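You operate a simulated robot arm through the tools that you are given. There is no shell and no other tool.

You are at the controls of a simulated two-armed robot. One attempt, no reset.

JOB
Take the steel cap nut and put it on the panel bay of the side bench. Pick up the tall filter box from the top of the tool chest with one hand, pass it to the other hand and put it on the low shelf of the panel bay. Open the fittings drawer, take the hex purple fitting from the inside of the fittings drawer and leave it on the blue bay of the side bench and shut the drawer again. Take the square red plug on the shelf under the spray bench and put it away on the parts end of the spray bench. Take the teal rim cup and leave it on top of the orange pack. Take the black nozzle from the top of the tool chest and leave it on top of the yellow band plugs box. Fetch the orange level stick and stand it on the green tray. Turn the green selector to on. Put the filter that says "fine" from the panel bay of the side bench on the shelf under the blue groove and the filter labelled "wide" on the blue bay of the side bench. Pull the drawer of the stock counter open. The order is free. Set down upright: tall filter box, teal rim cup, orange level stick, filter.

The check looks at the end state, three seconds after you hand in, the way a careful person would. Anything else that was tipped, shoved, dropped, spilled or broken makes it a failure. Lids that push on must go on centred and level and be pressed home; caps that screw on are set level and turned clockwise until they are tight.

ROBOT AND FRAMES
Two 7-joint arms with three-finger grippers on one trunk, on a base that moves. Base frame: it is fixed to the floor where the robot stands at the start and does not move with it; the origin is under the middle of the robot, x ahead of it, y to its left, z up. Readings come in mm, degrees, newtons and seconds.
The left shoulder is at the start at [18, 154, 1057], the right one opposite. Each reaches about 781 mm from its shoulder. Places, roughly: black nozzle [750, -750, 1000]; blue bay of the side bench [-1800, 600, 800]; drawer of the stock counter [-6200, 500, 700]; filter [-1000, 750, 1000]; fittings drawer [500, -500, 700]; green selector [-1600, -1600, 1100]; green tray (16x11x3 cm) [-2600, 500, 900]; hex purple fitting (4x4x4 cm) [600, -700, 700]; low shelf of the panel bay [-900, 600, 200]; orange level stick (3x3x36 cm) [-500, -1600, 700]; orange pack [-2250, 500, 250]; panel bay of the side bench [-900, 600, 800]; parts end of the spray bench [-4900, -1500, 900]; shelf under the blue groove [-3400, 600, 500]; square red plug (3x3x4 cm) [-4800, -1500, 600]; steel cap nut (3x3x3 cm) [500, -100, 900]; tall filter box [500, -250, 1000]; teal rim cup [-3750, -1250, 500]; yellow band plugs box [750, -750, 1000]. Payload 2.69 kg a hand.
The TCP of each hand is the grasp point between the finger pads, 29 mm short of the fingertips. In the tool frame z runs along the fingers and y along their closing line. The gripper opens to 120 mm; its body begins 78 mm behind the TCP.
Orientation is told as [roll, pitch, yaw] about the base's x, y, z axes, in that order, counted from this pose: with the fingers straight down and closing along the base's y, the tool's x points along the base's -x, its y along +y and its z along -z.

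CONTROLS
- The arms move only by the tool move_arm. It takes "left_increments", "right_increments" or both (then of equal length, played together; a hand with none holds still); each is text: rows parted by semicolons, each of 6 numbers parted by spaces: the shift along the base's x, y, z in mm, then the turn, a rotation vector about the base's x, y, z in degrees. In form: x y z wx wy wz; .... A call has 1 to 20 rows; each row is the pose to reach, as a shift and turn from the pose commanded when the call began. "left_fingers" and "right_fingers" are, for a hand that has rows, the closure, from 0 (fully open) to 1 (shut), set as the call begins (left out, the last holds). Rows are played at 5 a second. More than 50 mm and 8.6 degrees between two rows, or a gripper value outside its range, and nothing of the call is played. Where a pose cannot be reached the arm comes as near as it can. A force on the tool above 40 N (or 10 N above the force at the start of the call, whichever is more), or a blocked arm, ends the call early, and 0.2 s more pass. The fingers move at their own pace (about 136.2 mm/s each) and stop on an object; they squeeze with about 34 N. The grip force told is the motor's: it shows also when the fingers shut on nothing. Time passes only in rows, and 0.2 s behind the last, so rows that repeat a pose let the fingers close. The reply holds the time, the measured pose of the TCP, the force on the tool along the base axes, the opening and the grip force, in the units named above and with some noise, with the torque about the TCP (base axes, N m) and any sound that the robot's microphone picked up.
- Cameras (640 x 400 px; columns grow to the right, rows downward): "scene" is now at [80.2, 20.7, 1152.5]; the picture's right is [0.41, -0.91, 0.00], its down [-0.83, -0.38, -0.41] and it looks along [0.38, 0.17, -0.91] (base axes); focal length 214 px, centre (320, 200). "left" rides on the left gripper at [63, 0, -104] in its tool frame; the picture's right is [0.00, 1.00, 0.00], its down [-0.83, 0.00, -0.56] and it looks along [-0.56, 0.00, 0.83] (tool axes); focal length 275 px, centre (320, 200). "right" rides on the right gripper at [63, 0, -104] in its tool frame; the picture's right is [0.00, 1.00, 0.00], its down [-0.83, 0.00, -0.56] and it looks along [-0.56, 0.00, 0.83] (tool axes); focal length 275 px, centre (320, 200). There is no depth. A picture from a camera that has moved, and an enlarged one, comes with that camera's place and axes in the base frame and with its lens. The place of the scene camera against the robot may be out by one fixed shift of up to 18 mm in any direction.
- grab_frame(camera): a new picture of that camera. It takes no simulated time.
- move_column(by): moves the trunk up (or, below 0, down) by that many mm; the arms and the scene camera ride with it, the base frame stays. It gives what a move gives, with no picture.
- drive_base(legs): drives the robot by 1 to 6 legs, each [ahead, left, turn to the left] in mm, mm and degrees, along the robot's own axes; the way and the turn of a leg run together, so that a leg with both is an arc; at most 1500 mm and 180 degrees a leg. The arms and the cameras ride along, it lands a little off, and it stops where it bumps. It gives what a move gives.
- aim_head(pan, tilt): turns the head with the scene camera to pan (to the left, within 80 degrees either way) and tilt (down, from -29 to 69), counted from straight ahead of the robot (the tilt from the chest, where the trunk bows). It gives what a move gives.
- enlarge(camera, box): a new picture of the part [left, top, right, bottom] of that camera's present view, enlarged. It takes no simulated time.
- finish_job(): hands the job in; it is judged then, once.

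Places have to be worked out from the pictures, the camera data and where the tool is seen. Open the grippers and draw the arms clear of the work before you hand the job in, unless the task says otherwise.

The tools are called after "Emit:" as a command line: name --argument value ..., lists and objects as JSON in quotes. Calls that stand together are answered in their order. move_arm: Moves the arms, as the interface text tells. Its arguments: {"type":"object","properties":{"left_increments":{"type":"string"},"left_fingers":{"type":"number"},"right_increments":{"type":"string"},"right_fingers":{"type":"number"}},"required":[]} The other tools are called the same way: move_column (by) moves the trunk up or down; drive_base (legs) drives the base; aim_head (pan, tilt) turns the head that bears the scene camera; grab_frame (camera) takes a picture; enlarge (camera, box) takes an enlarged picture of a part of a camera's view; finish_job () hands the job in.

At the start:

```text
t: 0.0
left_ee_pos: [343.3, -14.6, 1000.1]
left_tool_rot: [0.1, -0.1, -0.1]
left_force: [0.2, -0.1, 0.0]
left_moment: [0.0, -0.04, 0.01]
left_finger_gap: 120.0
left_grip_force: 0.1
right_ee_pos: [241.6, -367.3, 1217.0]
right_tool_rot: [0.1, 0.0, -0.1]
right_force: [-0.8, 0.2, 0.2]
right_moment: [0.0, -0.02, -0.02]
right_finger_gap: 120.3
right_grip_force: 0.1
trunk travel left (down, up): [-419.0, 19.0]
robot x, y, heading: [-0.5, 2.3, 0.0]
head pan, tilt (commanded): [24.4, 65.6]
```

scene: 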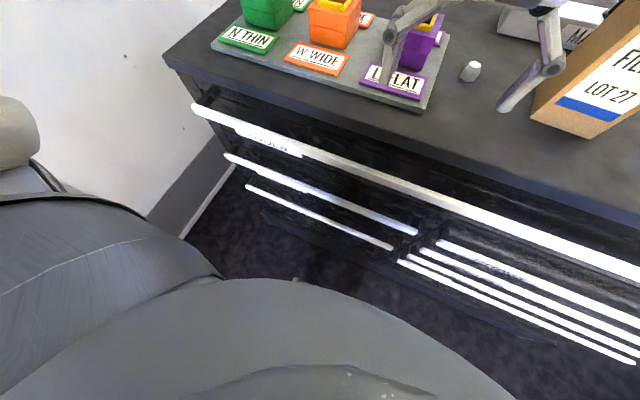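
right: 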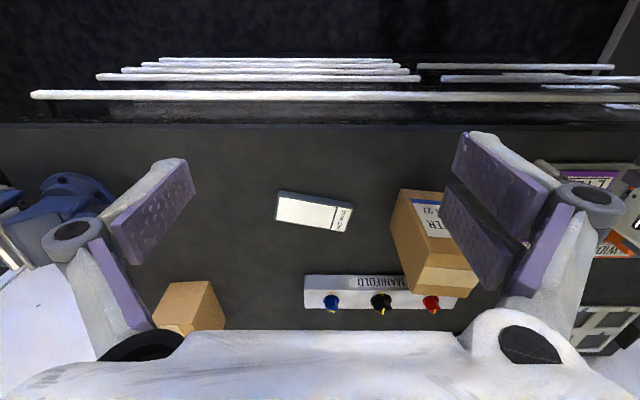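
left: 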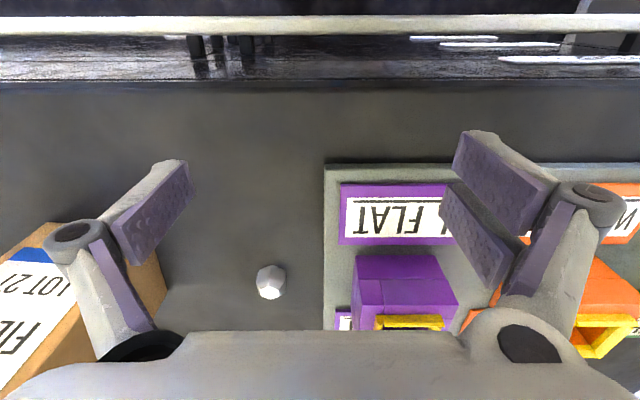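

The left hand is above the tool chest, with the cap nut in front of it and the filter box to the right. I'll look around with the head first to understand the chest.

Emit:
aim_head --pan -20 --tilt 35

Emit:
grab_frame --camera "scene"

```text
t: 1.1
left_ee_pos: [342.9, -13.2, 999.8]
left_tool_rot: [0.0, -0.2, 0.0]
left_force: [0.0, 1.1, 0.2]
left_moment: [-0.05, -0.01, 0.03]
left_finger_gap: 120.2
left_grip_force: 0.0
right_ee_pos: [240.6, -369.6, 1217.0]
right_tool_rot: [0.1, -0.2, -0.1]
right_force: [0.4, 0.4, 0.6]
right_moment: [0.02, 0.04, 0.03]
right_finger_gap: 120.1
right_grip_force: 0.0
trunk travel left (down, up): [-419.0, 19.0]
robot x, y, heading: [-0.6, 5.8, 0.0]
head pan, tilt (commanded): [-20.0, 35.0]
```

```text
taken
camera scene: at [109.6, -19.0, 1186.1], right [-0.18, -0.98, 0.0], down [-0.63, 0.11, -0.77], along [0.76, -0.14, -0.64], focal length 214 px, centre (320, 200)
```

scene: 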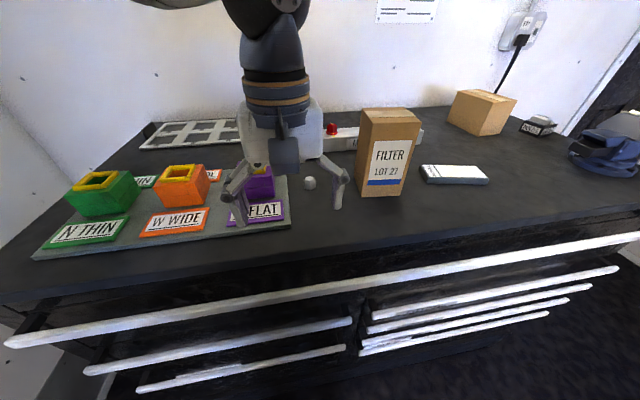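

The tool chest shows cups, cap nut, filter box, a manifold and more to the right. I look further to the right.

Emit:
aim_head --pan -50 --tilt 35

Emit:
grab_frame --camera "scene"

Emit:
enlarge --camera "scene" --box '[200, 50, 440, 200]'

```text
t: 2.1
left_ee_pos: [343.5, -15.2, 999.9]
left_tool_rot: [0.1, -0.2, 0.0]
left_force: [0.1, 0.9, 0.3]
left_moment: [-0.01, -0.02, -0.01]
left_finger_gap: 120.1
left_grip_force: 0.2
right_ee_pos: [241.8, -369.4, 1217.9]
right_tool_rot: [0.1, 0.1, 0.0]
right_force: [-1.0, -0.3, 0.1]
right_moment: [-0.01, -0.02, -0.01]
right_finger_gap: 120.1
right_grip_force: 0.1
trunk travel left (down, up): [-419.0, 19.0]
robot x, y, heading: [-0.5, 2.7, -0.2]
head pan, tilt (commanded): [-50.0, 35.0]
```

```text
taken
camera scene: at [109.7, -18.9, 1186.2], right [-0.17, -0.98, 0.0], down [-0.63, 0.11, -0.77], along [0.76, -0.13, -0.64], focal length 214 px, centre (320, 200)
```

scene: 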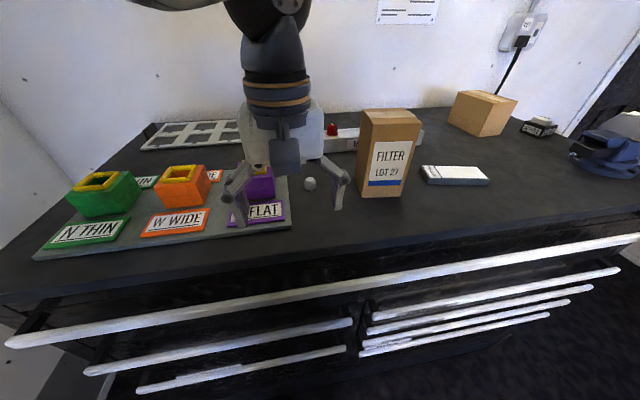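

```text
2.67 times, centred on (320, 125) of scene
camera zoom: at [109.7, -18.9, 1186.2], right [-0.17, -0.98, 0.0], down [-0.63, 0.11, -0.77], along [0.76, -0.13, -0.64], focal length 572 px, centre (320, 400)
```

zoom: 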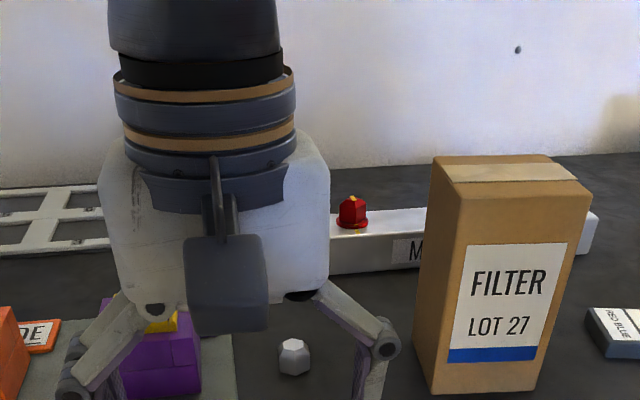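

The head may still have been moving; I grab again now.

Emit:
grab_frame --camera "scene"

```text
taken
camera scene: at [109.7, -18.9, 1186.2], right [-0.17, -0.98, 0.0], down [-0.63, 0.11, -0.77], along [0.76, -0.13, -0.64], focal length 214 px, centre (320, 200)
```

scene: 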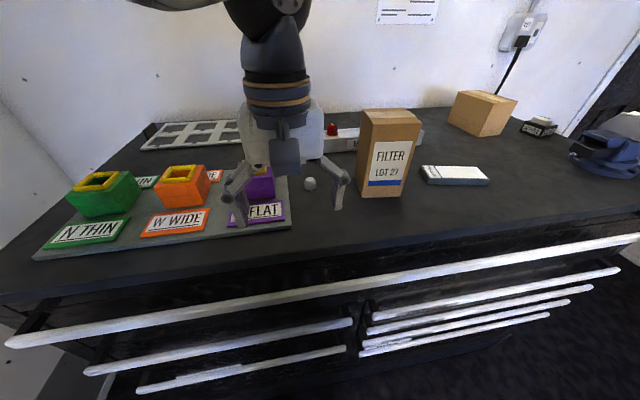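

The camera stays at about -10 pan. I try again with another tilt to see whether something blocks the head.

Emit:
aim_head --pan -50 --tilt 20

```text
t: 2.8
left_ee_pos: [342.9, -14.1, 1000.1]
left_tool_rot: [0.1, -0.1, -0.1]
left_force: [0.0, -0.7, 0.1]
left_moment: [0.02, -0.01, -0.01]
left_finger_gap: 120.2
left_grip_force: 0.0
right_ee_pos: [242.1, -367.6, 1217.0]
right_tool_rot: [0.1, -0.1, 0.0]
right_force: [0.6, 0.5, 0.0]
right_moment: [0.02, 0.0, 0.0]
right_finger_gap: 120.1
right_grip_force: 0.0
trunk travel left (down, up): [-419.0, 19.0]
robot x, y, heading: [-0.7, -0.5, -0.3]
head pan, tilt (commanded): [-50.0, 20.0]
```

Emit:
grab_frame --camera "scene"

```text
taken
camera scene: at [114.0, -32.8, 1214.7], right [-0.31, -0.95, 0.0], down [-0.35, 0.11, -0.93], along [0.89, -0.29, -0.36], focal length 214 px, centre (320, 200)
```

scene: 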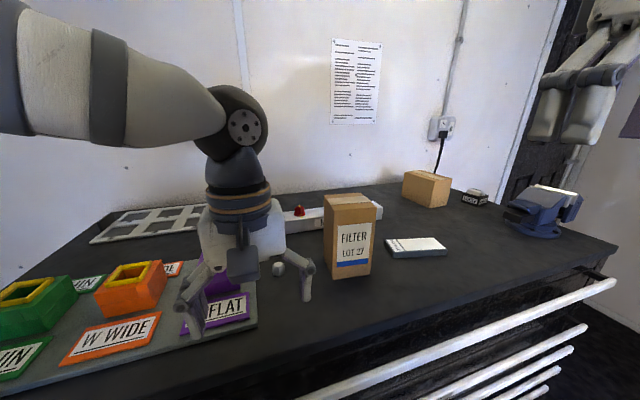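

The head seems to be turning slowly. I repeat the command to let it get further.

Emit:
aim_head --pan -50 --tilt 20

```text
t: 3.4
left_ee_pos: [342.9, -13.0, 999.9]
left_tool_rot: [-0.1, -0.2, 0.0]
left_force: [0.5, -0.7, 0.4]
left_moment: [0.0, -0.01, -0.02]
left_finger_gap: 120.0
left_grip_force: 0.1
right_ee_pos: [241.1, -369.5, 1217.6]
right_tool_rot: [0.2, 0.0, 0.0]
right_force: [0.2, 1.5, -0.1]
right_moment: [0.0, -0.03, 0.0]
right_finger_gap: 120.2
right_grip_force: 0.1
trunk travel left (down, up): [-419.0, 19.0]
robot x, y, heading: [-1.9, 3.3, -0.1]
head pan, tilt (commanded): [-50.0, 20.0]
```

Emit:
grab_frame --camera "scene"

```text
taken
camera scene: at [113.9, -33.2, 1215.1], right [-0.31, -0.95, 0.0], down [-0.34, 0.11, -0.93], along [0.89, -0.29, -0.36], focal length 214 px, centre (320, 200)
```

scene: 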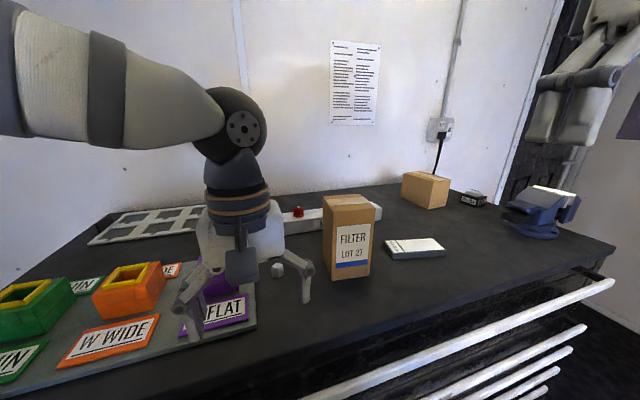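

Something, probably the right arm's tucked pose, blocks the head. I move the right hand forward and out, which also gives it a view over the right part of the chest.

Emit:
move_arm --right_increments "40 -20 0 0 0 0; 80 -40 0 0 0 0; 110 -70 0 0 0 0; 140 -100 0 0 0 0"

Emit:
aim_head --pan -50 --tilt 20

```text
t: 4.4
left_ee_pos: [342.7, -13.6, 999.8]
left_tool_rot: [0.0, 0.0, 0.0]
left_force: [-0.4, -0.9, 0.6]
left_moment: [0.0, 0.02, -0.01]
left_finger_gap: 120.1
left_grip_force: 0.1
right_ee_pos: [365.4, -446.2, 1205.3]
right_tool_rot: [-0.1, -0.2, -0.1]
right_force: [1.3, 0.4, 0.4]
right_moment: [-0.02, 0.06, 0.01]
right_finger_gap: 120.0
right_grip_force: 0.1
right hand out of reach, approached as far as the arm can: row 4
trunk travel left (down, up): [-419.0, 19.0]
robot x, y, heading: [2.6, 0.3, 0.0]
head pan, tilt (commanded): [-50.0, 20.0]
```

```text
t: 5.0
left_ee_pos: [343.7, -14.6, 1000.9]
left_tool_rot: [0.0, -0.1, 0.1]
left_force: [1.0, 0.0, 0.1]
left_moment: [0.04, 0.02, -0.01]
left_finger_gap: 120.1
left_grip_force: 0.0
right_ee_pos: [364.1, -446.3, 1205.8]
right_tool_rot: [-0.1, -0.2, -0.1]
right_force: [0.0, 0.5, -0.4]
right_moment: [0.0, 0.02, 0.0]
right_finger_gap: 120.1
right_grip_force: 0.0
trunk travel left (down, up): [-419.0, 19.0]
robot x, y, heading: [-0.3, 1.8, -0.0]
head pan, tilt (commanded): [-50.0, 20.0]
```

The hand reached near its limit at that height. I look again.

Emit:
grab_frame --camera "scene"

Emit:
grab_frame --camera "right"

```text
taken
camera scene: at [85.4, -75.4, 1216.9], right [-0.77, -0.64, 0.0], down [-0.22, 0.26, -0.94], along [0.6, -0.72, -0.34], focal length 214 px, centre (320, 200)
```

scene: 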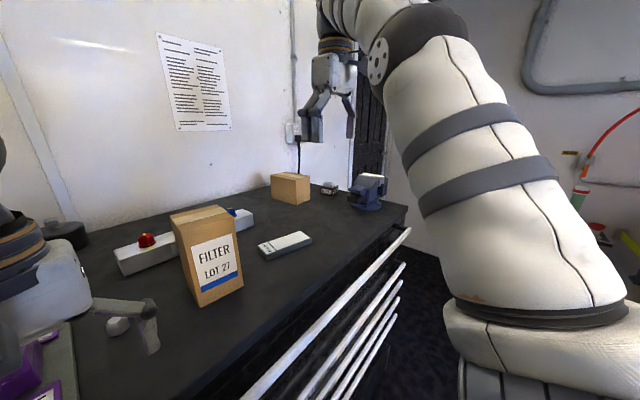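

```text
taken
camera right: at [301.8, -447.4, 1309.2], right [0.0, 1.0, 0.0], down [0.83, 0.0, 0.56], along [0.56, 0.0, -0.83], focal length 275 px, centre (320, 200)
```

right: 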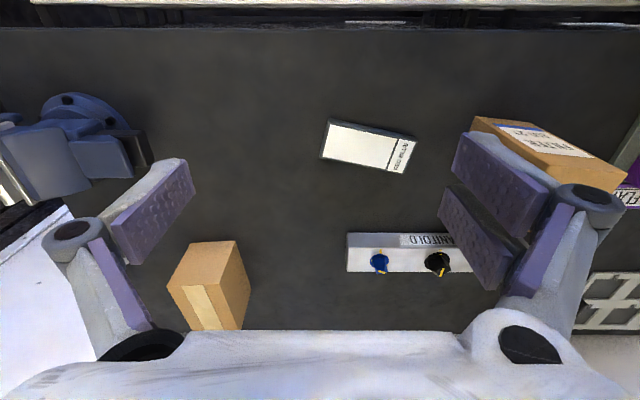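

The head moves now. I enlarge the area near the vise where nozzle and plugs box should be.

Emit:
enlarge --camera "scene" --box '[240, 120, 420, 260]'

Emit:
enlarge --camera "right" --box '[300, 100, 500, 290]'

Emit:
enlarge --camera "right" --box '[0, 80, 280, 340]'

```text
2.86 times, centred on (330, 190) of scene
camera zoom: at [85.4, -75.4, 1216.9], right [-0.77, -0.64, 0.0], down [-0.22, 0.26, -0.94], along [0.6, -0.72, -0.34], focal length 613 px, centre (291, 229)
```

zoom: 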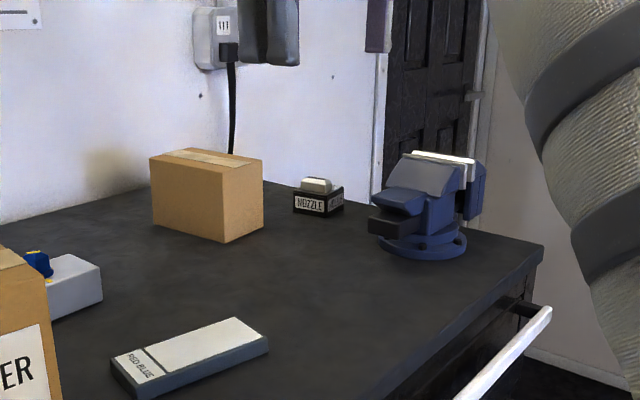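

```text
2.11 times, centred on (400, 195) of right
camera zoom: at [301.8, -447.4, 1309.2], right [0.0, 1.0, 0.0], down [0.83, 0.0, 0.56], along [0.56, 0.0, -0.83], focal length 580 px, centre (152, 210)
```

zoom: 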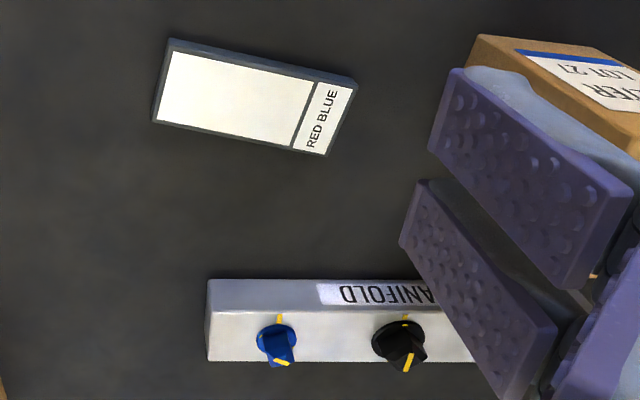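

```text
1.54 times, centred on (140, 210) of right
camera zoom: at [301.8, -447.4, 1309.2], right [0.0, 1.0, 0.0], down [0.83, 0.0, 0.56], along [0.56, 0.0, -0.83], focal length 424 px, centre (597, 185)
```

zoom: 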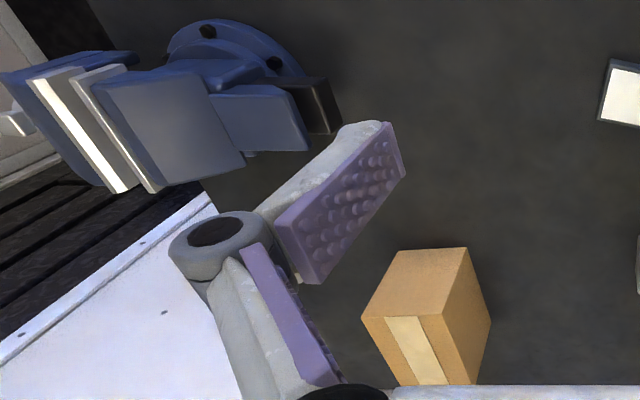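

A small black pack labelled NOZZLE stands near the vise; the plugs box may be the cardboard one beyond. I raise the left hand clear of the filter box before driving to the right for a better look.

Emit:
move_arm --left_increments "-20 20 50 0 0 0; -50 40 100 0 0 0; -80 60 150 0 0 0; -110 80 190 0 0 0"

```text
refused: row 1 steps farther than a row can; nothing moved
```

Emit:
move_arm --left_increments "0 0 45 0 0 0; -15 10 90 0 0 0; -30 20 135 0 0 0; -50 30 175 0 0 0; -80 50 200 0 0 0"

Emit:
drive_base --legs '[[0, -400, 0]]'

Emit:
grab_frame --camera "right"

Emit:
grab_frame --camera "scene"

```text
t: 6.2
left_ee_pos: [262.1, 36.2, 1198.9]
left_tool_rot: [0.0, 0.0, 0.0]
left_force: [-0.8, 0.0, -0.3]
left_moment: [-0.02, 0.0, 0.01]
left_finger_gap: 120.0
left_grip_force: 0.0
right_ee_pos: [365.0, -445.3, 1206.0]
right_tool_rot: [0.0, -0.2, 0.0]
right_force: [-0.9, -0.1, 0.5]
right_moment: [-0.03, -0.01, 0.03]
right_finger_gap: 120.3
right_grip_force: 0.1
trunk travel left (down, up): [-419.0, 19.0]
robot x, y, heading: [-0.2, 1.6, 0.1]
head pan, tilt (commanded): [-50.0, 20.0]
```

```text
t: 9.8
left_ee_pos: [262.6, -365.9, 1198.9]
left_tool_rot: [0.1, 0.0, -0.2]
left_force: [0.1, -1.2, -0.6]
left_moment: [0.01, -0.02, 0.04]
left_finger_gap: 120.1
left_grip_force: 0.0
right_ee_pos: [362.6, -846.8, 1205.3]
right_tool_rot: [0.0, -0.2, -0.2]
right_force: [0.4, 0.5, 0.3]
right_moment: [0.03, -0.01, -0.01]
right_finger_gap: 119.9
right_grip_force: 0.0
trunk travel left (down, up): [-419.0, 19.0]
robot x, y, heading: [1.9, -397.7, -0.4]
head pan, tilt (commanded): [-50.0, 20.0]
```

```text
taken
camera right: at [299.2, -847.6, 1309.1], right [0.0, 1.0, 0.0], down [0.83, 0.0, 0.56], along [0.56, 0.0, -0.83], focal length 275 px, centre (320, 200)
```

right: 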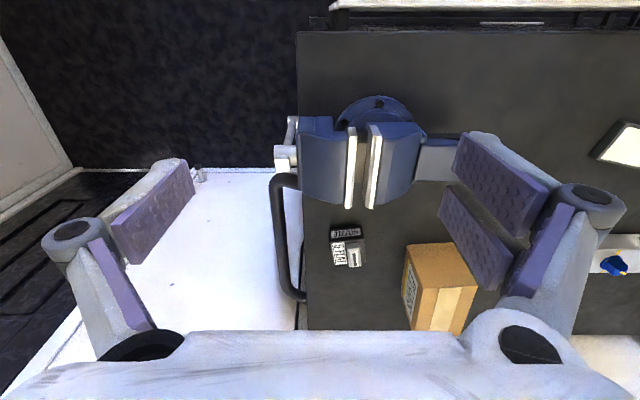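

```text
taken
camera scene: at [84.3, -474.8, 1216.8], right [-0.77, -0.64, 0.0], down [-0.22, 0.26, -0.94], along [0.6, -0.72, -0.34], focal length 214 px, centre (320, 200)
```

scene: 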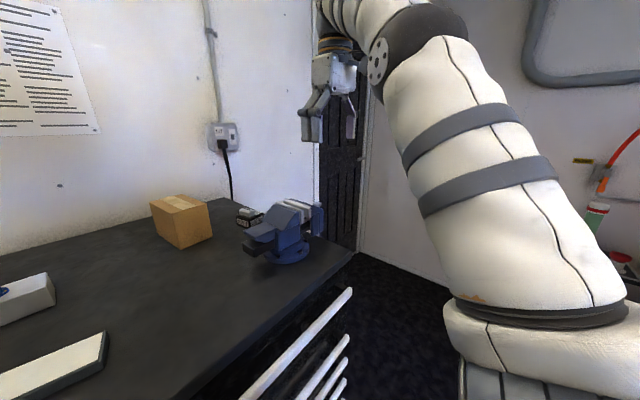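

Emit:
enlarge --camera "right" --box '[300, 200, 500, 340]'

Emit:
enlarge --camera "scene" --box '[130, 170, 340, 290]'

```text
2.86 times, centred on (400, 270) of right
camera zoom: at [299.2, -847.6, 1309.1], right [0.0, 1.0, 0.0], down [0.83, 0.0, 0.56], along [0.56, 0.0, -0.83], focal length 786 px, centre (91, 0)
```

zoom: 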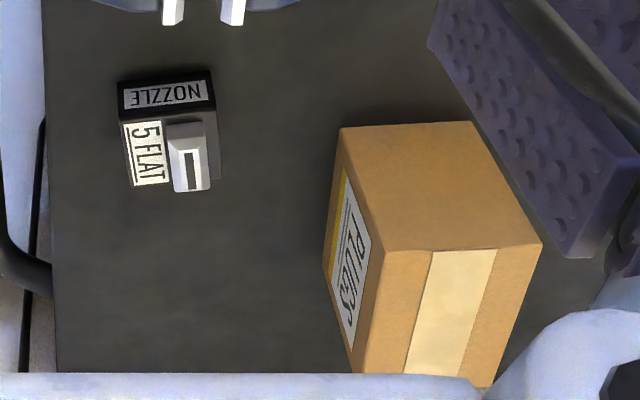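

```text
3.05 times, centred on (235, 230) of scene
camera zoom: at [84.3, -474.8, 1216.8], right [-0.77, -0.64, 0.0], down [-0.22, 0.26, -0.94], along [0.6, -0.72, -0.34], focal length 654 px, centre (579, 109)
```

zoom: 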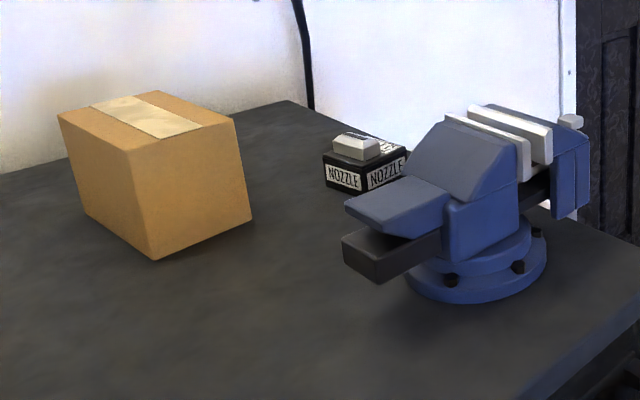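

The cardboard box has a PLUGS label with a yellow band, and the black NOZZLE pack (tag "5 FLAT") sits beside it. I look straight down ahead to judge clearance between the base and the chest.

Emit:
aim_head --pan 0 --tilt 69

Emit:
grab_frame --camera "scene"

```text
t: 11.0
left_ee_pos: [263.3, -364.5, 1196.3]
left_tool_rot: [0.3, -0.2, 0.2]
left_force: [31.4, 35.2, -31.1]
left_moment: [-2.04, 2.03, 0.75]
left_finger_gap: 115.7
left_grip_force: 0.1
right_ee_pos: [363.2, -847.4, 1204.6]
right_tool_rot: [-0.2, -0.1, -0.3]
right_force: [0.8, 0.9, 0.9]
right_moment: [0.03, 0.01, 0.02]
right_finger_gap: 119.8
right_grip_force: 0.1
trunk travel left (down, up): [-419.0, 19.0]
robot x, y, heading: [-0.4, -402.3, -0.1]
head pan, tilt (commanded): [0.0, 68.8]
```

```text
taken
camera scene: at [84.3, -427.0, 1155.9], right [-0.38, -0.93, 0.0], down [-0.82, 0.33, -0.46], along [0.43, -0.18, -0.89], focal length 214 px, centre (320, 200)
```

scene: 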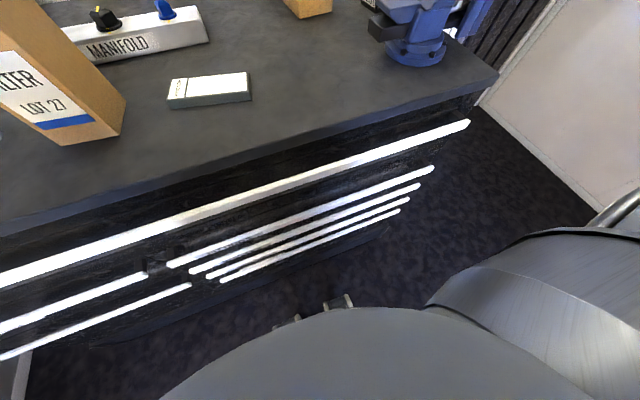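

The head touched the left hand (31 N). I move the left hand out to the left and slightly down, away from the head.

Emit:
move_arm --left_increments "10 40 0 0 0 0; 20 80 -10 0 0 0; 20 120 -30 0 0 0; 20 150 -50 0 0 0"

Emit:
grab_frame --camera "left"

Emit:
grab_frame --camera "scene"

```text
t: 12.0
left_ee_pos: [281.6, -213.8, 1146.9]
left_tool_rot: [-0.2, 0.0, -0.2]
left_force: [0.6, 0.4, 0.3]
left_moment: [-0.01, 0.0, 0.0]
left_finger_gap: 120.3
left_grip_force: 0.0
right_ee_pos: [362.6, -846.1, 1205.1]
right_tool_rot: [-0.1, -0.1, -0.2]
right_force: [-0.1, 0.7, -0.1]
right_moment: [-0.03, 0.01, 0.0]
right_finger_gap: 119.8
right_grip_force: 0.1
trunk travel left (down, up): [-419.0, 19.0]
robot x, y, heading: [1.0, -395.8, -0.2]
head pan, tilt (commanded): [0.0, 68.8]
```

```text
taken
camera left: at [218.8, -212.5, 1252.4], right [0.01, 1.0, 0.0], down [0.83, -0.01, 0.56], along [0.56, -0.01, -0.83], focal length 275 px, centre (320, 200)
```

left: 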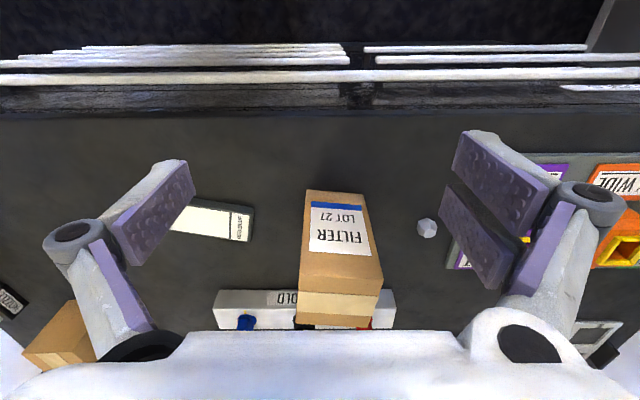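

```text
taken
camera scene: at [80.8, -402.7, 1149.3], right [0.0, -1.0, 0.0], down [-0.93, 0.0, -0.36], along [0.36, 0.0, -0.93], focal length 214 px, centre (320, 200)
```

scene: 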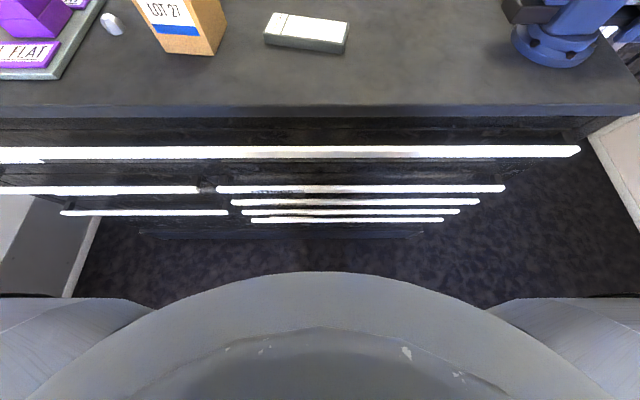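

The head now looks straight ahead; the base has well over 100 mm clearance to the drawer handles. I drive 200 mm right, then 100 mm ahead so the right arm can reach the nozzle pack and the plugs box.

Emit:
drive_base --legs '[[0, -200, 0], [100, 0, 0]]'

Emit:
move_column --by 18

Emit:
grab_frame --camera "right"

```text
t: 15.0
left_ee_pos: [351.3, -414.1, 1147.7]
left_tool_rot: [0.0, 0.0, 0.0]
left_force: [-0.9, -0.3, 0.4]
left_moment: [0.0, -0.09, -0.01]
left_finger_gap: 119.9
left_grip_force: 0.2
right_ee_pos: [430.7, -1047.6, 1206.1]
right_tool_rot: [-0.1, 0.0, 0.0]
right_force: [-1.2, 0.3, 0.0]
right_moment: [0.03, -0.05, -0.01]
right_finger_gap: 120.2
right_grip_force: 0.0
trunk travel left (down, up): [-419.0, 19.0]
robot x, y, heading: [68.4, -597.3, -0.1]
head pan, tilt (commanded): [0.0, 68.8]
stopped in leg 2: the robot was blocked; the commanded pose is now the measured one
```

```text
t: 15.6
left_ee_pos: [352.9, -413.0, 1164.6]
left_tool_rot: [0.1, 0.2, 0.1]
left_force: [0.8, -1.0, -0.6]
left_moment: [-0.01, 0.04, -0.01]
left_finger_gap: 119.7
left_grip_force: 0.1
right_ee_pos: [412.5, -1044.6, 1241.5]
right_tool_rot: [-0.2, -3.7, -0.1]
right_force: [1.4, 0.5, -1.0]
right_moment: [0.03, 0.06, 0.02]
right_finger_gap: 120.0
right_grip_force: 0.0
trunk travel left (down, up): [-437.0, 1.0]
robot x, y, heading: [70.9, -602.8, -0.3]
head pan, tilt (commanded): [0.0, 68.8]
```

```text
taken
camera right: at [343.4, -1046.4, 1341.3], right [0.0, 1.0, 0.0], down [0.79, 0.01, 0.61], along [0.61, 0.0, -0.79], focal length 275 px, centre (320, 200)
```

right: 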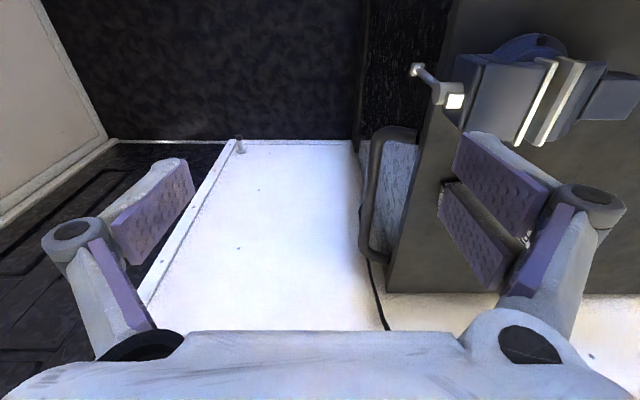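

The base met the chest at about x=70, so I back off a little. Then I bring the right hand with a 30° forward lean to hover above the nozzle pack.

Emit:
drive_base --legs '[[-15, 0, 0]]'

Emit:
move_arm --right_increments "18 33 -17 0 -3.75 0; 37 67 -34 0 -7.5 0; 55 100 -51 0 -11.25 0; 74 133 -68 0 -15 0; 92 167 -85 0 -18.75 0; 111 200 -102 0 -22.5 0; 129 233 -119 0 -26.25 0; 148 260 -135 0 -30 0"

Emit:
aim_head --pan -30 --tilt 30

Emit:
grab_frame --camera "scene"

Emit:
grab_frame --camera "right"

```text
t: 16.4
left_ee_pos: [336.3, -413.8, 1164.0]
left_tool_rot: [0.0, 0.2, 0.1]
left_force: [-0.5, 0.1, 0.3]
left_moment: [0.01, 0.02, -0.02]
left_finger_gap: 120.1
left_grip_force: 0.0
right_ee_pos: [397.9, -1046.6, 1241.1]
right_tool_rot: [-0.2, -3.8, 0.0]
right_force: [0.1, 0.2, -0.3]
right_moment: [0.01, 0.0, 0.03]
right_finger_gap: 119.6
right_grip_force: 0.2
trunk travel left (down, up): [-437.0, 1.0]
robot x, y, heading: [54.9, -601.4, 0.1]
head pan, tilt (commanded): [0.0, 68.8]
```

```text
t: 18.2
left_ee_pos: [338.9, -414.1, 1163.3]
left_tool_rot: [0.0, 0.3, 0.0]
left_force: [-1.1, 0.1, -0.6]
left_moment: [-0.02, -0.01, 0.03]
left_finger_gap: 120.0
left_grip_force: 0.0
right_ee_pos: [547.9, -789.9, 1103.2]
right_tool_rot: [1.2, -33.3, -1.3]
right_force: [-0.7, 1.0, 0.3]
right_moment: [-0.02, 0.0, -0.01]
right_finger_gap: 119.8
right_grip_force: 0.1
trunk travel left (down, up): [-437.0, 1.0]
robot x, y, heading: [53.4, -599.9, -0.2]
head pan, tilt (commanded): [0.0, 68.8]
```

```text
t: 19.2
left_ee_pos: [336.9, -413.3, 1164.4]
left_tool_rot: [0.1, 0.1, 0.0]
left_force: [0.1, 0.5, 0.8]
left_moment: [-0.02, 0.0, -0.02]
left_finger_gap: 119.8
left_grip_force: 0.1
right_ee_pos: [545.1, -787.2, 1109.3]
right_tool_rot: [0.1, -34.0, -0.3]
right_force: [-0.8, 0.0, -0.9]
right_moment: [-0.01, 0.0, 0.0]
right_finger_gap: 120.0
right_grip_force: 0.0
trunk travel left (down, up): [-437.0, 1.0]
robot x, y, heading: [59.2, -603.3, 0.0]
head pan, tilt (commanded): [-30.0, 30.0]
```

```text
taken
camera scene: at [142.6, -585.8, 1211.8], right [0.2, -0.98, 0.0], down [-0.55, -0.11, -0.82], along [0.81, 0.17, -0.57], focal length 214 px, centre (320, 200)
```

scene: 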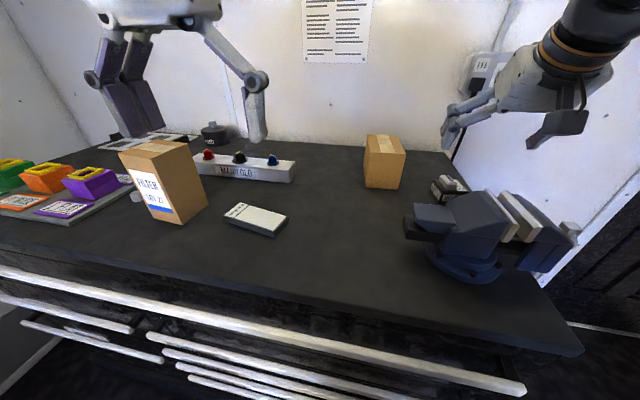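

```text
taken
camera right: at [435.0, -787.5, 1159.9], right [0.0, 1.0, 0.0], down [0.38, 0.0, 0.92], along [0.92, 0.0, -0.38], focal length 275 px, centre (320, 200)
```

right: 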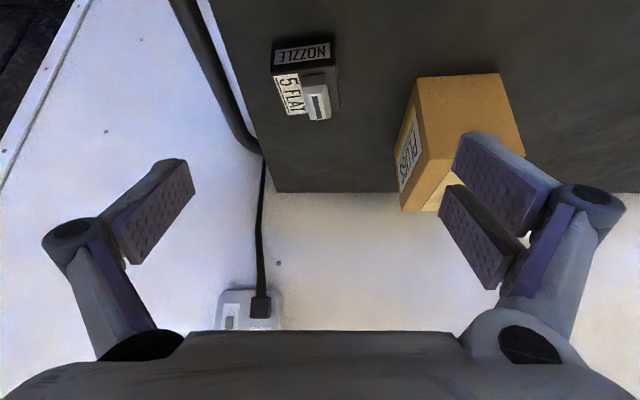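

The right hand hovers near [545,-787,1109] and sees nozzle and plugs box. I enlarge that view to measure both.

Emit:
enlarge --camera "right" --box '[250, 20, 410, 130]'

Emit:
enlarge --camera "right" --box '[370, 50, 550, 230]'

```text
3.64 times, centred on (330, 75) of right
camera zoom: at [435.0, -787.5, 1159.9], right [0.0, 1.0, 0.0], down [0.38, 0.0, 0.92], along [0.92, 0.0, -0.38], focal length 1001 px, centre (284, 654)
```

zoom: 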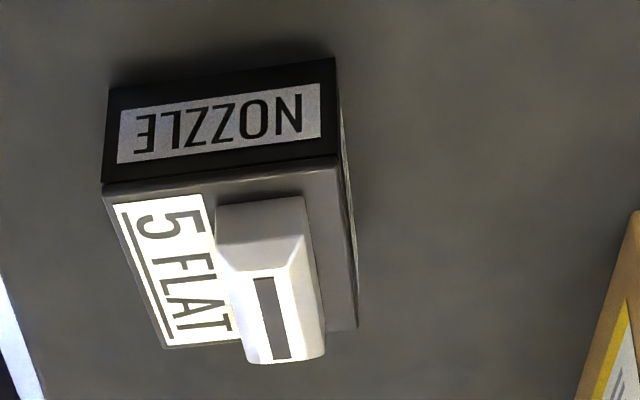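

```text
2.22 times, centred on (460, 140) of right
camera zoom: at [435.0, -787.5, 1159.9], right [0.0, 1.0, 0.0], down [0.38, 0.0, 0.92], along [0.92, 0.0, -0.38], focal length 612 px, centre (9, 333)
```

zoom: 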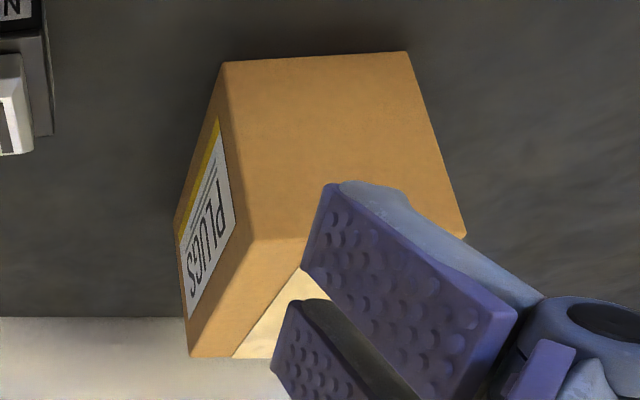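

The nozzle block sits at about [643,-799], yawed 9°, 58 mm wide and 33 mm high on a table at z≈931. I move to a pre-grasp above it, with the yaw matched.

Emit:
move_arm --right_increments "25 -5 -25 0 2 3; 50 -10 -50 0 4 6; 75 -12 -75 -0.5 6 9; 75 -12 -75 -0.5 6 9" --right_fingers 0

Emit:
grab_frame --camera "right"

Emit:
grab_frame --camera "scene"

```text
t: 20.2
left_ee_pos: [336.6, -414.4, 1166.1]
left_tool_rot: [0.0, 0.1, 0.0]
left_force: [0.0, 0.4, -0.4]
left_moment: [0.0, -0.05, 0.03]
left_finger_gap: 120.2
left_grip_force: 0.0
right_ee_pos: [620.2, -797.5, 1033.7]
right_tool_rot: [-0.3, -27.8, 9.0]
right_force: [-1.2, 0.4, 1.1]
right_moment: [-0.03, -0.05, 0.02]
right_finger_gap: 120.0
right_grip_force: 0.2
trunk travel left (down, up): [-437.0, 1.0]
robot x, y, heading: [54.7, -599.9, -0.2]
head pan, tilt (commanded): [-30.0, 30.0]
```

```text
taken
camera right: at [517.3, -814.8, 1095.3], right [-0.16, 0.99, -0.01], down [0.47, 0.08, 0.88], along [0.87, 0.14, -0.48], focal length 275 px, centre (320, 200)
```

right: 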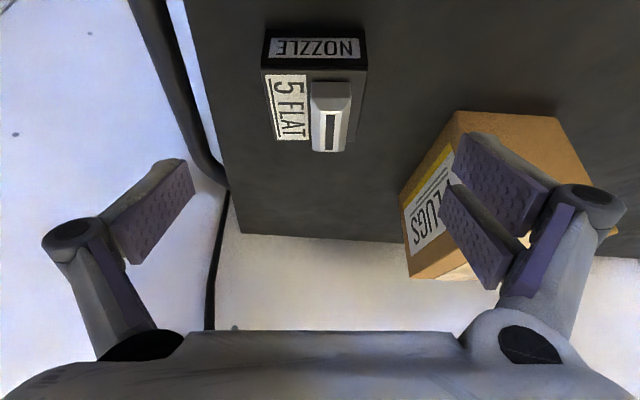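

```text
taken
camera scene: at [133.7, -648.7, 1218.8], right [-0.5, -0.87, 0.0], down [-0.43, 0.25, -0.87], along [0.75, -0.43, -0.5], focal length 214 px, centre (320, 200)
```

scene: 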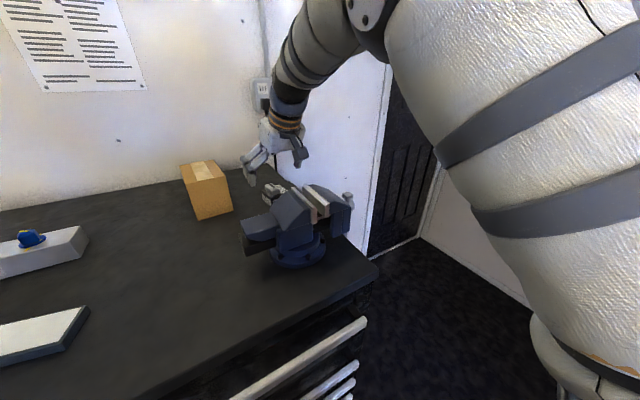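

The view confirms the block is centred between the fingers. I descend around it, with tips a few mm above the table.

Emit:
move_arm --right_increments "8 -3 -30 0 0 0; 15 -5 -55 0 0 0; 18 -5 -70 0 0 0; 18 -5 -70 0 0 0"

Emit:
grab_frame --camera "right"

```text
t: 21.2
left_ee_pos: [336.5, -413.7, 1164.3]
left_tool_rot: [0.0, 0.1, -0.1]
left_force: [0.5, 0.2, -0.5]
left_moment: [-0.02, 0.02, -0.02]
left_finger_gap: 120.0
left_grip_force: 0.1
right_ee_pos: [639.5, -803.4, 961.9]
right_tool_rot: [-0.2, -27.8, 8.9]
right_force: [-0.4, 0.2, -0.4]
right_moment: [0.01, -0.04, -0.01]
right_finger_gap: 120.0
right_grip_force: 0.0
trunk travel left (down, up): [-437.0, 1.0]
robot x, y, heading: [55.2, -601.6, -0.0]
head pan, tilt (commanded): [-30.0, 30.0]
```

```text
taken
camera right: at [536.5, -819.6, 1024.6], right [-0.16, 0.99, -0.01], down [0.47, 0.08, 0.88], along [0.87, 0.14, -0.48], focal length 275 px, centre (320, 200)
```

right: 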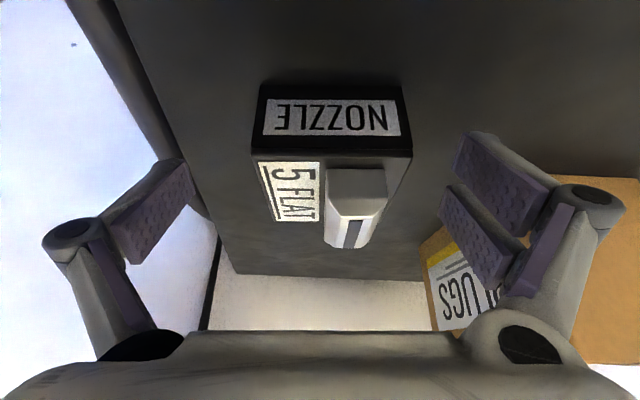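

The block appears about 4 mm toward +y from the hand's centre; I correct that and close the fingers.

Emit:
move_arm --right_increments "0 4 0 0 0 0; 0 4 0 0 0 0"

Emit:
move_arm --right_increments "0 0 0 0 0 0; 0 0 0 0 0 0; 0 0 0 0 0 0; 0 0 0 0 0 0" --right_fingers 1

Emit:
grab_frame --camera "right"

```text
t: 21.8
left_ee_pos: [337.1, -414.3, 1164.8]
left_tool_rot: [0.1, 0.1, 0.0]
left_force: [0.0, -0.6, 1.0]
left_moment: [0.05, 0.02, 0.0]
left_finger_gap: 119.9
left_grip_force: 0.1
right_ee_pos: [640.5, -799.5, 962.9]
right_tool_rot: [-0.2, -27.8, 9.0]
right_force: [-0.2, 0.0, 0.3]
right_moment: [-0.01, 0.02, 0.02]
right_finger_gap: 120.0
right_grip_force: 0.1
trunk travel left (down, up): [-437.0, 1.0]
robot x, y, heading: [53.5, -599.8, -0.3]
head pan, tilt (commanded): [-30.0, 30.0]
```

```text
t: 22.8
left_ee_pos: [334.7, -413.2, 1166.2]
left_tool_rot: [0.0, 0.0, 0.2]
left_force: [-0.7, -0.3, 0.1]
left_moment: [-0.04, 0.01, 0.02]
left_finger_gap: 119.9
left_grip_force: 0.1
right_ee_pos: [638.5, -797.8, 964.5]
right_tool_rot: [-0.2, -28.0, 9.0]
right_force: [-1.9, 1.6, 11.6]
right_moment: [0.17, 0.25, 0.1]
right_finger_gap: 57.5
right_grip_force: 34.2
trunk travel left (down, up): [-437.0, 1.0]
robot x, y, heading: [54.8, -602.0, -0.1]
head pan, tilt (commanded): [-30.0, 30.0]
```

```text
taken
camera right: at [535.6, -815.1, 1026.6], right [-0.16, 0.99, -0.01], down [0.47, 0.08, 0.88], along [0.87, 0.14, -0.47], focal length 275 px, centre (320, 200)
```

right: 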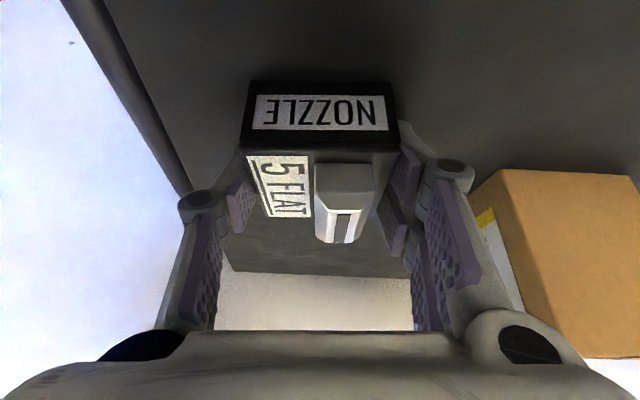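

The block is gripped (57.5 mm gap). I lift it and carry it over the plugs box, whose top is at about z=1027 centred near [724,-639].

Emit:
move_arm --right_increments "0 0 40 0 0 0; 0 0 80 0 0 0; 0 0 122 0 0 0; 15 40 125 0 0 -1; 30 80 127 0 0 -2; 45 120 127 0 0 -3; 60 156 127 0 0 -4; 60 156 127 0 0 -4"

Emit:
grab_frame --camera "right"

Emit:
grab_frame --camera "scene"

```text
t: 24.6
left_ee_pos: [337.2, -413.2, 1164.0]
left_tool_rot: [0.0, 0.2, 0.0]
left_force: [-0.4, 0.0, 0.4]
left_moment: [0.0, -0.01, 0.0]
left_finger_gap: 120.0
left_grip_force: 0.0
right_ee_pos: [661.4, -653.2, 1076.2]
right_tool_rot: [-0.2, -27.7, 5.0]
right_force: [-0.4, -0.3, -1.7]
right_moment: [-0.01, 0.01, -0.01]
right_finger_gap: 57.4
right_grip_force: 33.8
right hand out of reach, approached as far as the arm can: row 6, 7, 8
trunk travel left (down, up): [-437.0, 1.0]
robot x, y, heading: [49.7, -600.7, 0.1]
head pan, tilt (commanded): [-30.0, 30.0]
```

```text
taken
camera right: at [557.4, -662.7, 1138.1], right [-0.09, 1.0, -0.01], down [0.48, 0.05, 0.88], along [0.88, 0.07, -0.48], focal length 275 px, centre (320, 200)
```

right: 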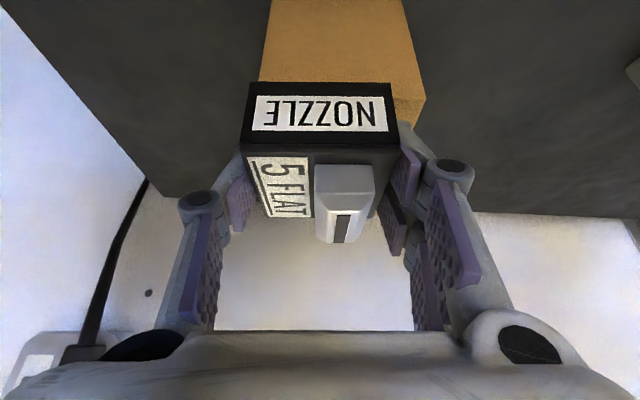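

```text
taken
camera scene: at [135.0, -648.9, 1218.5], right [-0.5, -0.87, 0.0], down [-0.43, 0.25, -0.87], along [0.75, -0.43, -0.5], focal length 214 px, centre (320, 200)
```

scene: 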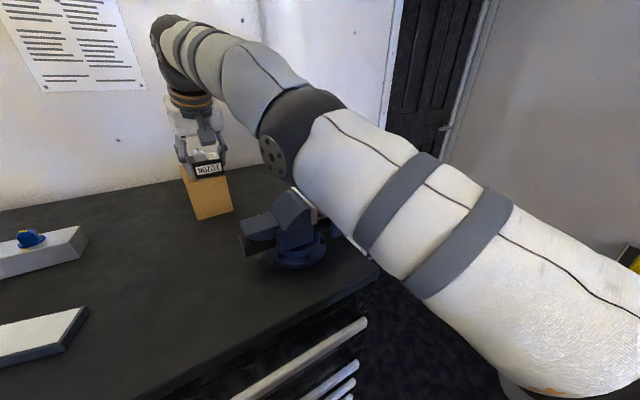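

The arm is at its reach limit at x=661, short of the box's middle. I shift the base left and slightly ahead to put the shoulder in line with the box.

Emit:
drive_base --legs '[[0, 110, 0], [10, 0, 0]]'

```text
t: 26.5
left_ee_pos: [346.9, -302.3, 1165.4]
left_tool_rot: [0.0, 0.2, 0.0]
left_force: [-0.3, 0.1, -0.6]
left_moment: [0.03, 0.03, -0.01]
left_finger_gap: 119.6
left_grip_force: 0.1
right_ee_pos: [671.2, -541.7, 1076.6]
right_tool_rot: [-0.2, -27.8, 5.0]
right_force: [-0.2, -1.0, -0.7]
right_moment: [-0.02, 0.0, -0.03]
right_finger_gap: 57.4
right_grip_force: 34.3
trunk travel left (down, up): [-437.0, 1.0]
robot x, y, heading: [62.5, -486.6, -0.2]
head pan, tilt (commanded): [-30.0, 30.0]
```

Now the shoulder is in line with the box. I move the hand right over the box and forward.

Emit:
move_arm --right_increments "5 -33 0 0 0 0; 12 -66 0 0 0 0; 20 -98 -2 0 0 0; 24 -98 -5 0 0 0; 24 -98 -5 0 0 0"

Emit:
grab_frame --camera "right"

Emit:
grab_frame --camera "scene"

```text
t: 27.7
left_ee_pos: [346.1, -302.4, 1165.5]
left_tool_rot: [0.0, 0.0, 0.0]
left_force: [0.7, -0.6, 0.5]
left_moment: [0.01, 0.04, 0.0]
left_finger_gap: 120.0
left_grip_force: 0.1
right_ee_pos: [693.7, -641.1, 1069.5]
right_tool_rot: [-0.2, -27.8, 5.0]
right_force: [-0.8, 0.6, -1.4]
right_moment: [-0.04, 0.0, 0.01]
right_finger_gap: 57.5
right_grip_force: 33.7
trunk travel left (down, up): [-437.0, 1.0]
robot x, y, heading: [60.2, -489.1, -0.2]
head pan, tilt (commanded): [-30.0, 30.0]
```

```text
taken
camera right: at [589.5, -649.8, 1132.5], right [-0.09, 1.0, -0.01], down [0.47, 0.05, 0.88], along [0.88, 0.08, -0.48], focal length 275 px, centre (320, 200)
```

right: 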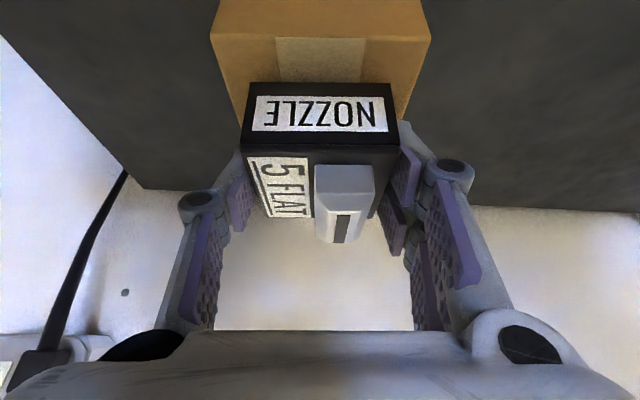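

```text
taken
camera scene: at [144.4, -538.0, 1218.7], right [-0.5, -0.87, 0.0], down [-0.43, 0.25, -0.87], along [0.75, -0.43, -0.5], focal length 214 px, centre (320, 200)
```

scene: 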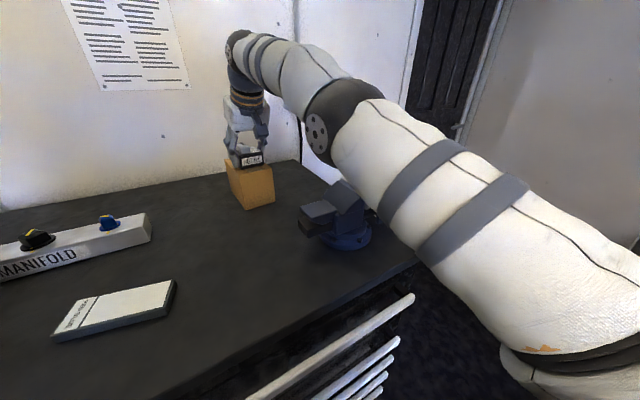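

The nozzle hangs right over the box top. I go a bit further forward and lower to contact.

Emit:
move_arm --right_increments "6 0 0 0 0 0; 8 0 -3 0 0 0; 8 0 -5 0 0 0; 8 0 -7 0 0 0; 8 0 -8 0 0 0"

```text
t: 28.9
left_ee_pos: [346.9, -302.5, 1164.1]
left_tool_rot: [-0.1, 0.0, 0.0]
left_force: [-0.2, -0.6, -0.3]
left_moment: [0.01, 0.0, -0.01]
left_finger_gap: 120.1
left_grip_force: 0.0
right_ee_pos: [696.4, -640.8, 1064.1]
right_tool_rot: [-0.2, -27.8, 5.0]
right_force: [-0.4, 0.8, 0.9]
right_moment: [0.0, -0.08, 0.01]
right_finger_gap: 57.5
right_grip_force: 33.9
right hand out of reach, approached as far as the arm can: row 1, 2, 3, 4, 5
trunk travel left (down, up): [-437.0, 1.0]
robot x, y, heading: [58.4, -487.4, -0.1]
head pan, tilt (commanded): [-30.0, 30.0]
```

Nearly in contact at z=1064. I lower in small steps watching the force.

Emit:
move_arm --right_increments "-6 0 -1 0 0 0; -6 0 -2 0 0 0; -6 0 -3 0 0 0"

```text
t: 29.7
left_ee_pos: [345.9, -301.6, 1165.5]
left_tool_rot: [0.0, 0.0, 0.1]
left_force: [-0.2, -0.1, 0.6]
left_moment: [0.0, 0.04, -0.02]
left_finger_gap: 120.2
left_grip_force: 0.1
right_ee_pos: [689.6, -641.9, 1064.4]
right_tool_rot: [-0.3, -28.1, 5.1]
right_force: [1.7, 0.0, 12.8]
right_moment: [0.13, 0.25, -0.02]
right_finger_gap: 57.4
right_grip_force: 34.5
trunk travel left (down, up): [-437.0, 1.0]
robot x, y, heading: [62.8, -488.9, -0.2]
head pan, tilt (commanded): [-30.0, 30.0]
```

Contact made (12.8 N). I open the fingers gently and then retreat back and up.

Emit:
move_arm --right_increments "0 0 1 0 0 0; 0 0 1 0 0 0; 0 0 1 0 0 0; 0 0 1 0 0 0" --right_fingers 0.2

Emit:
grab_frame --camera "right"

```text
t: 30.7
left_ee_pos: [346.4, -302.6, 1164.7]
left_tool_rot: [0.0, 0.1, 0.0]
left_force: [-0.3, 0.1, 0.2]
left_moment: [-0.02, 0.04, 0.02]
left_finger_gap: 119.9
left_grip_force: 0.1
right_ee_pos: [689.0, -641.2, 1063.3]
right_tool_rot: [-0.2, -27.9, 5.0]
right_force: [0.4, -0.5, 0.0]
right_moment: [0.0, 0.02, 0.02]
right_finger_gap: 96.1
right_grip_force: 0.0
trunk travel left (down, up): [-437.0, 1.0]
robot x, y, heading: [68.1, -487.1, -0.4]
head pan, tilt (commanded): [-30.0, 30.0]
```

```text
taken
camera right: at [585.6, -650.7, 1124.5], right [-0.09, 1.0, -0.01], down [0.47, 0.05, 0.88], along [0.88, 0.08, -0.48], focal length 275 px, centre (320, 200)
```

right: 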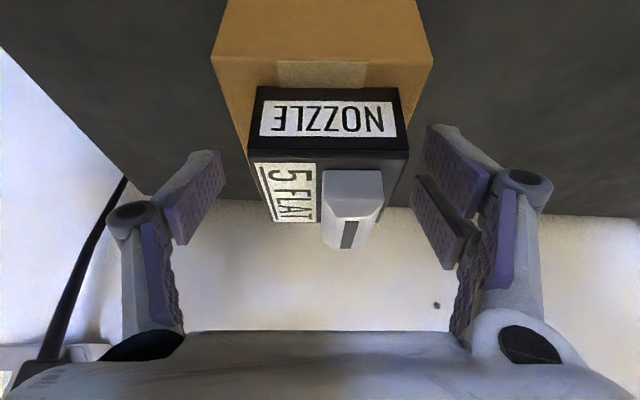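

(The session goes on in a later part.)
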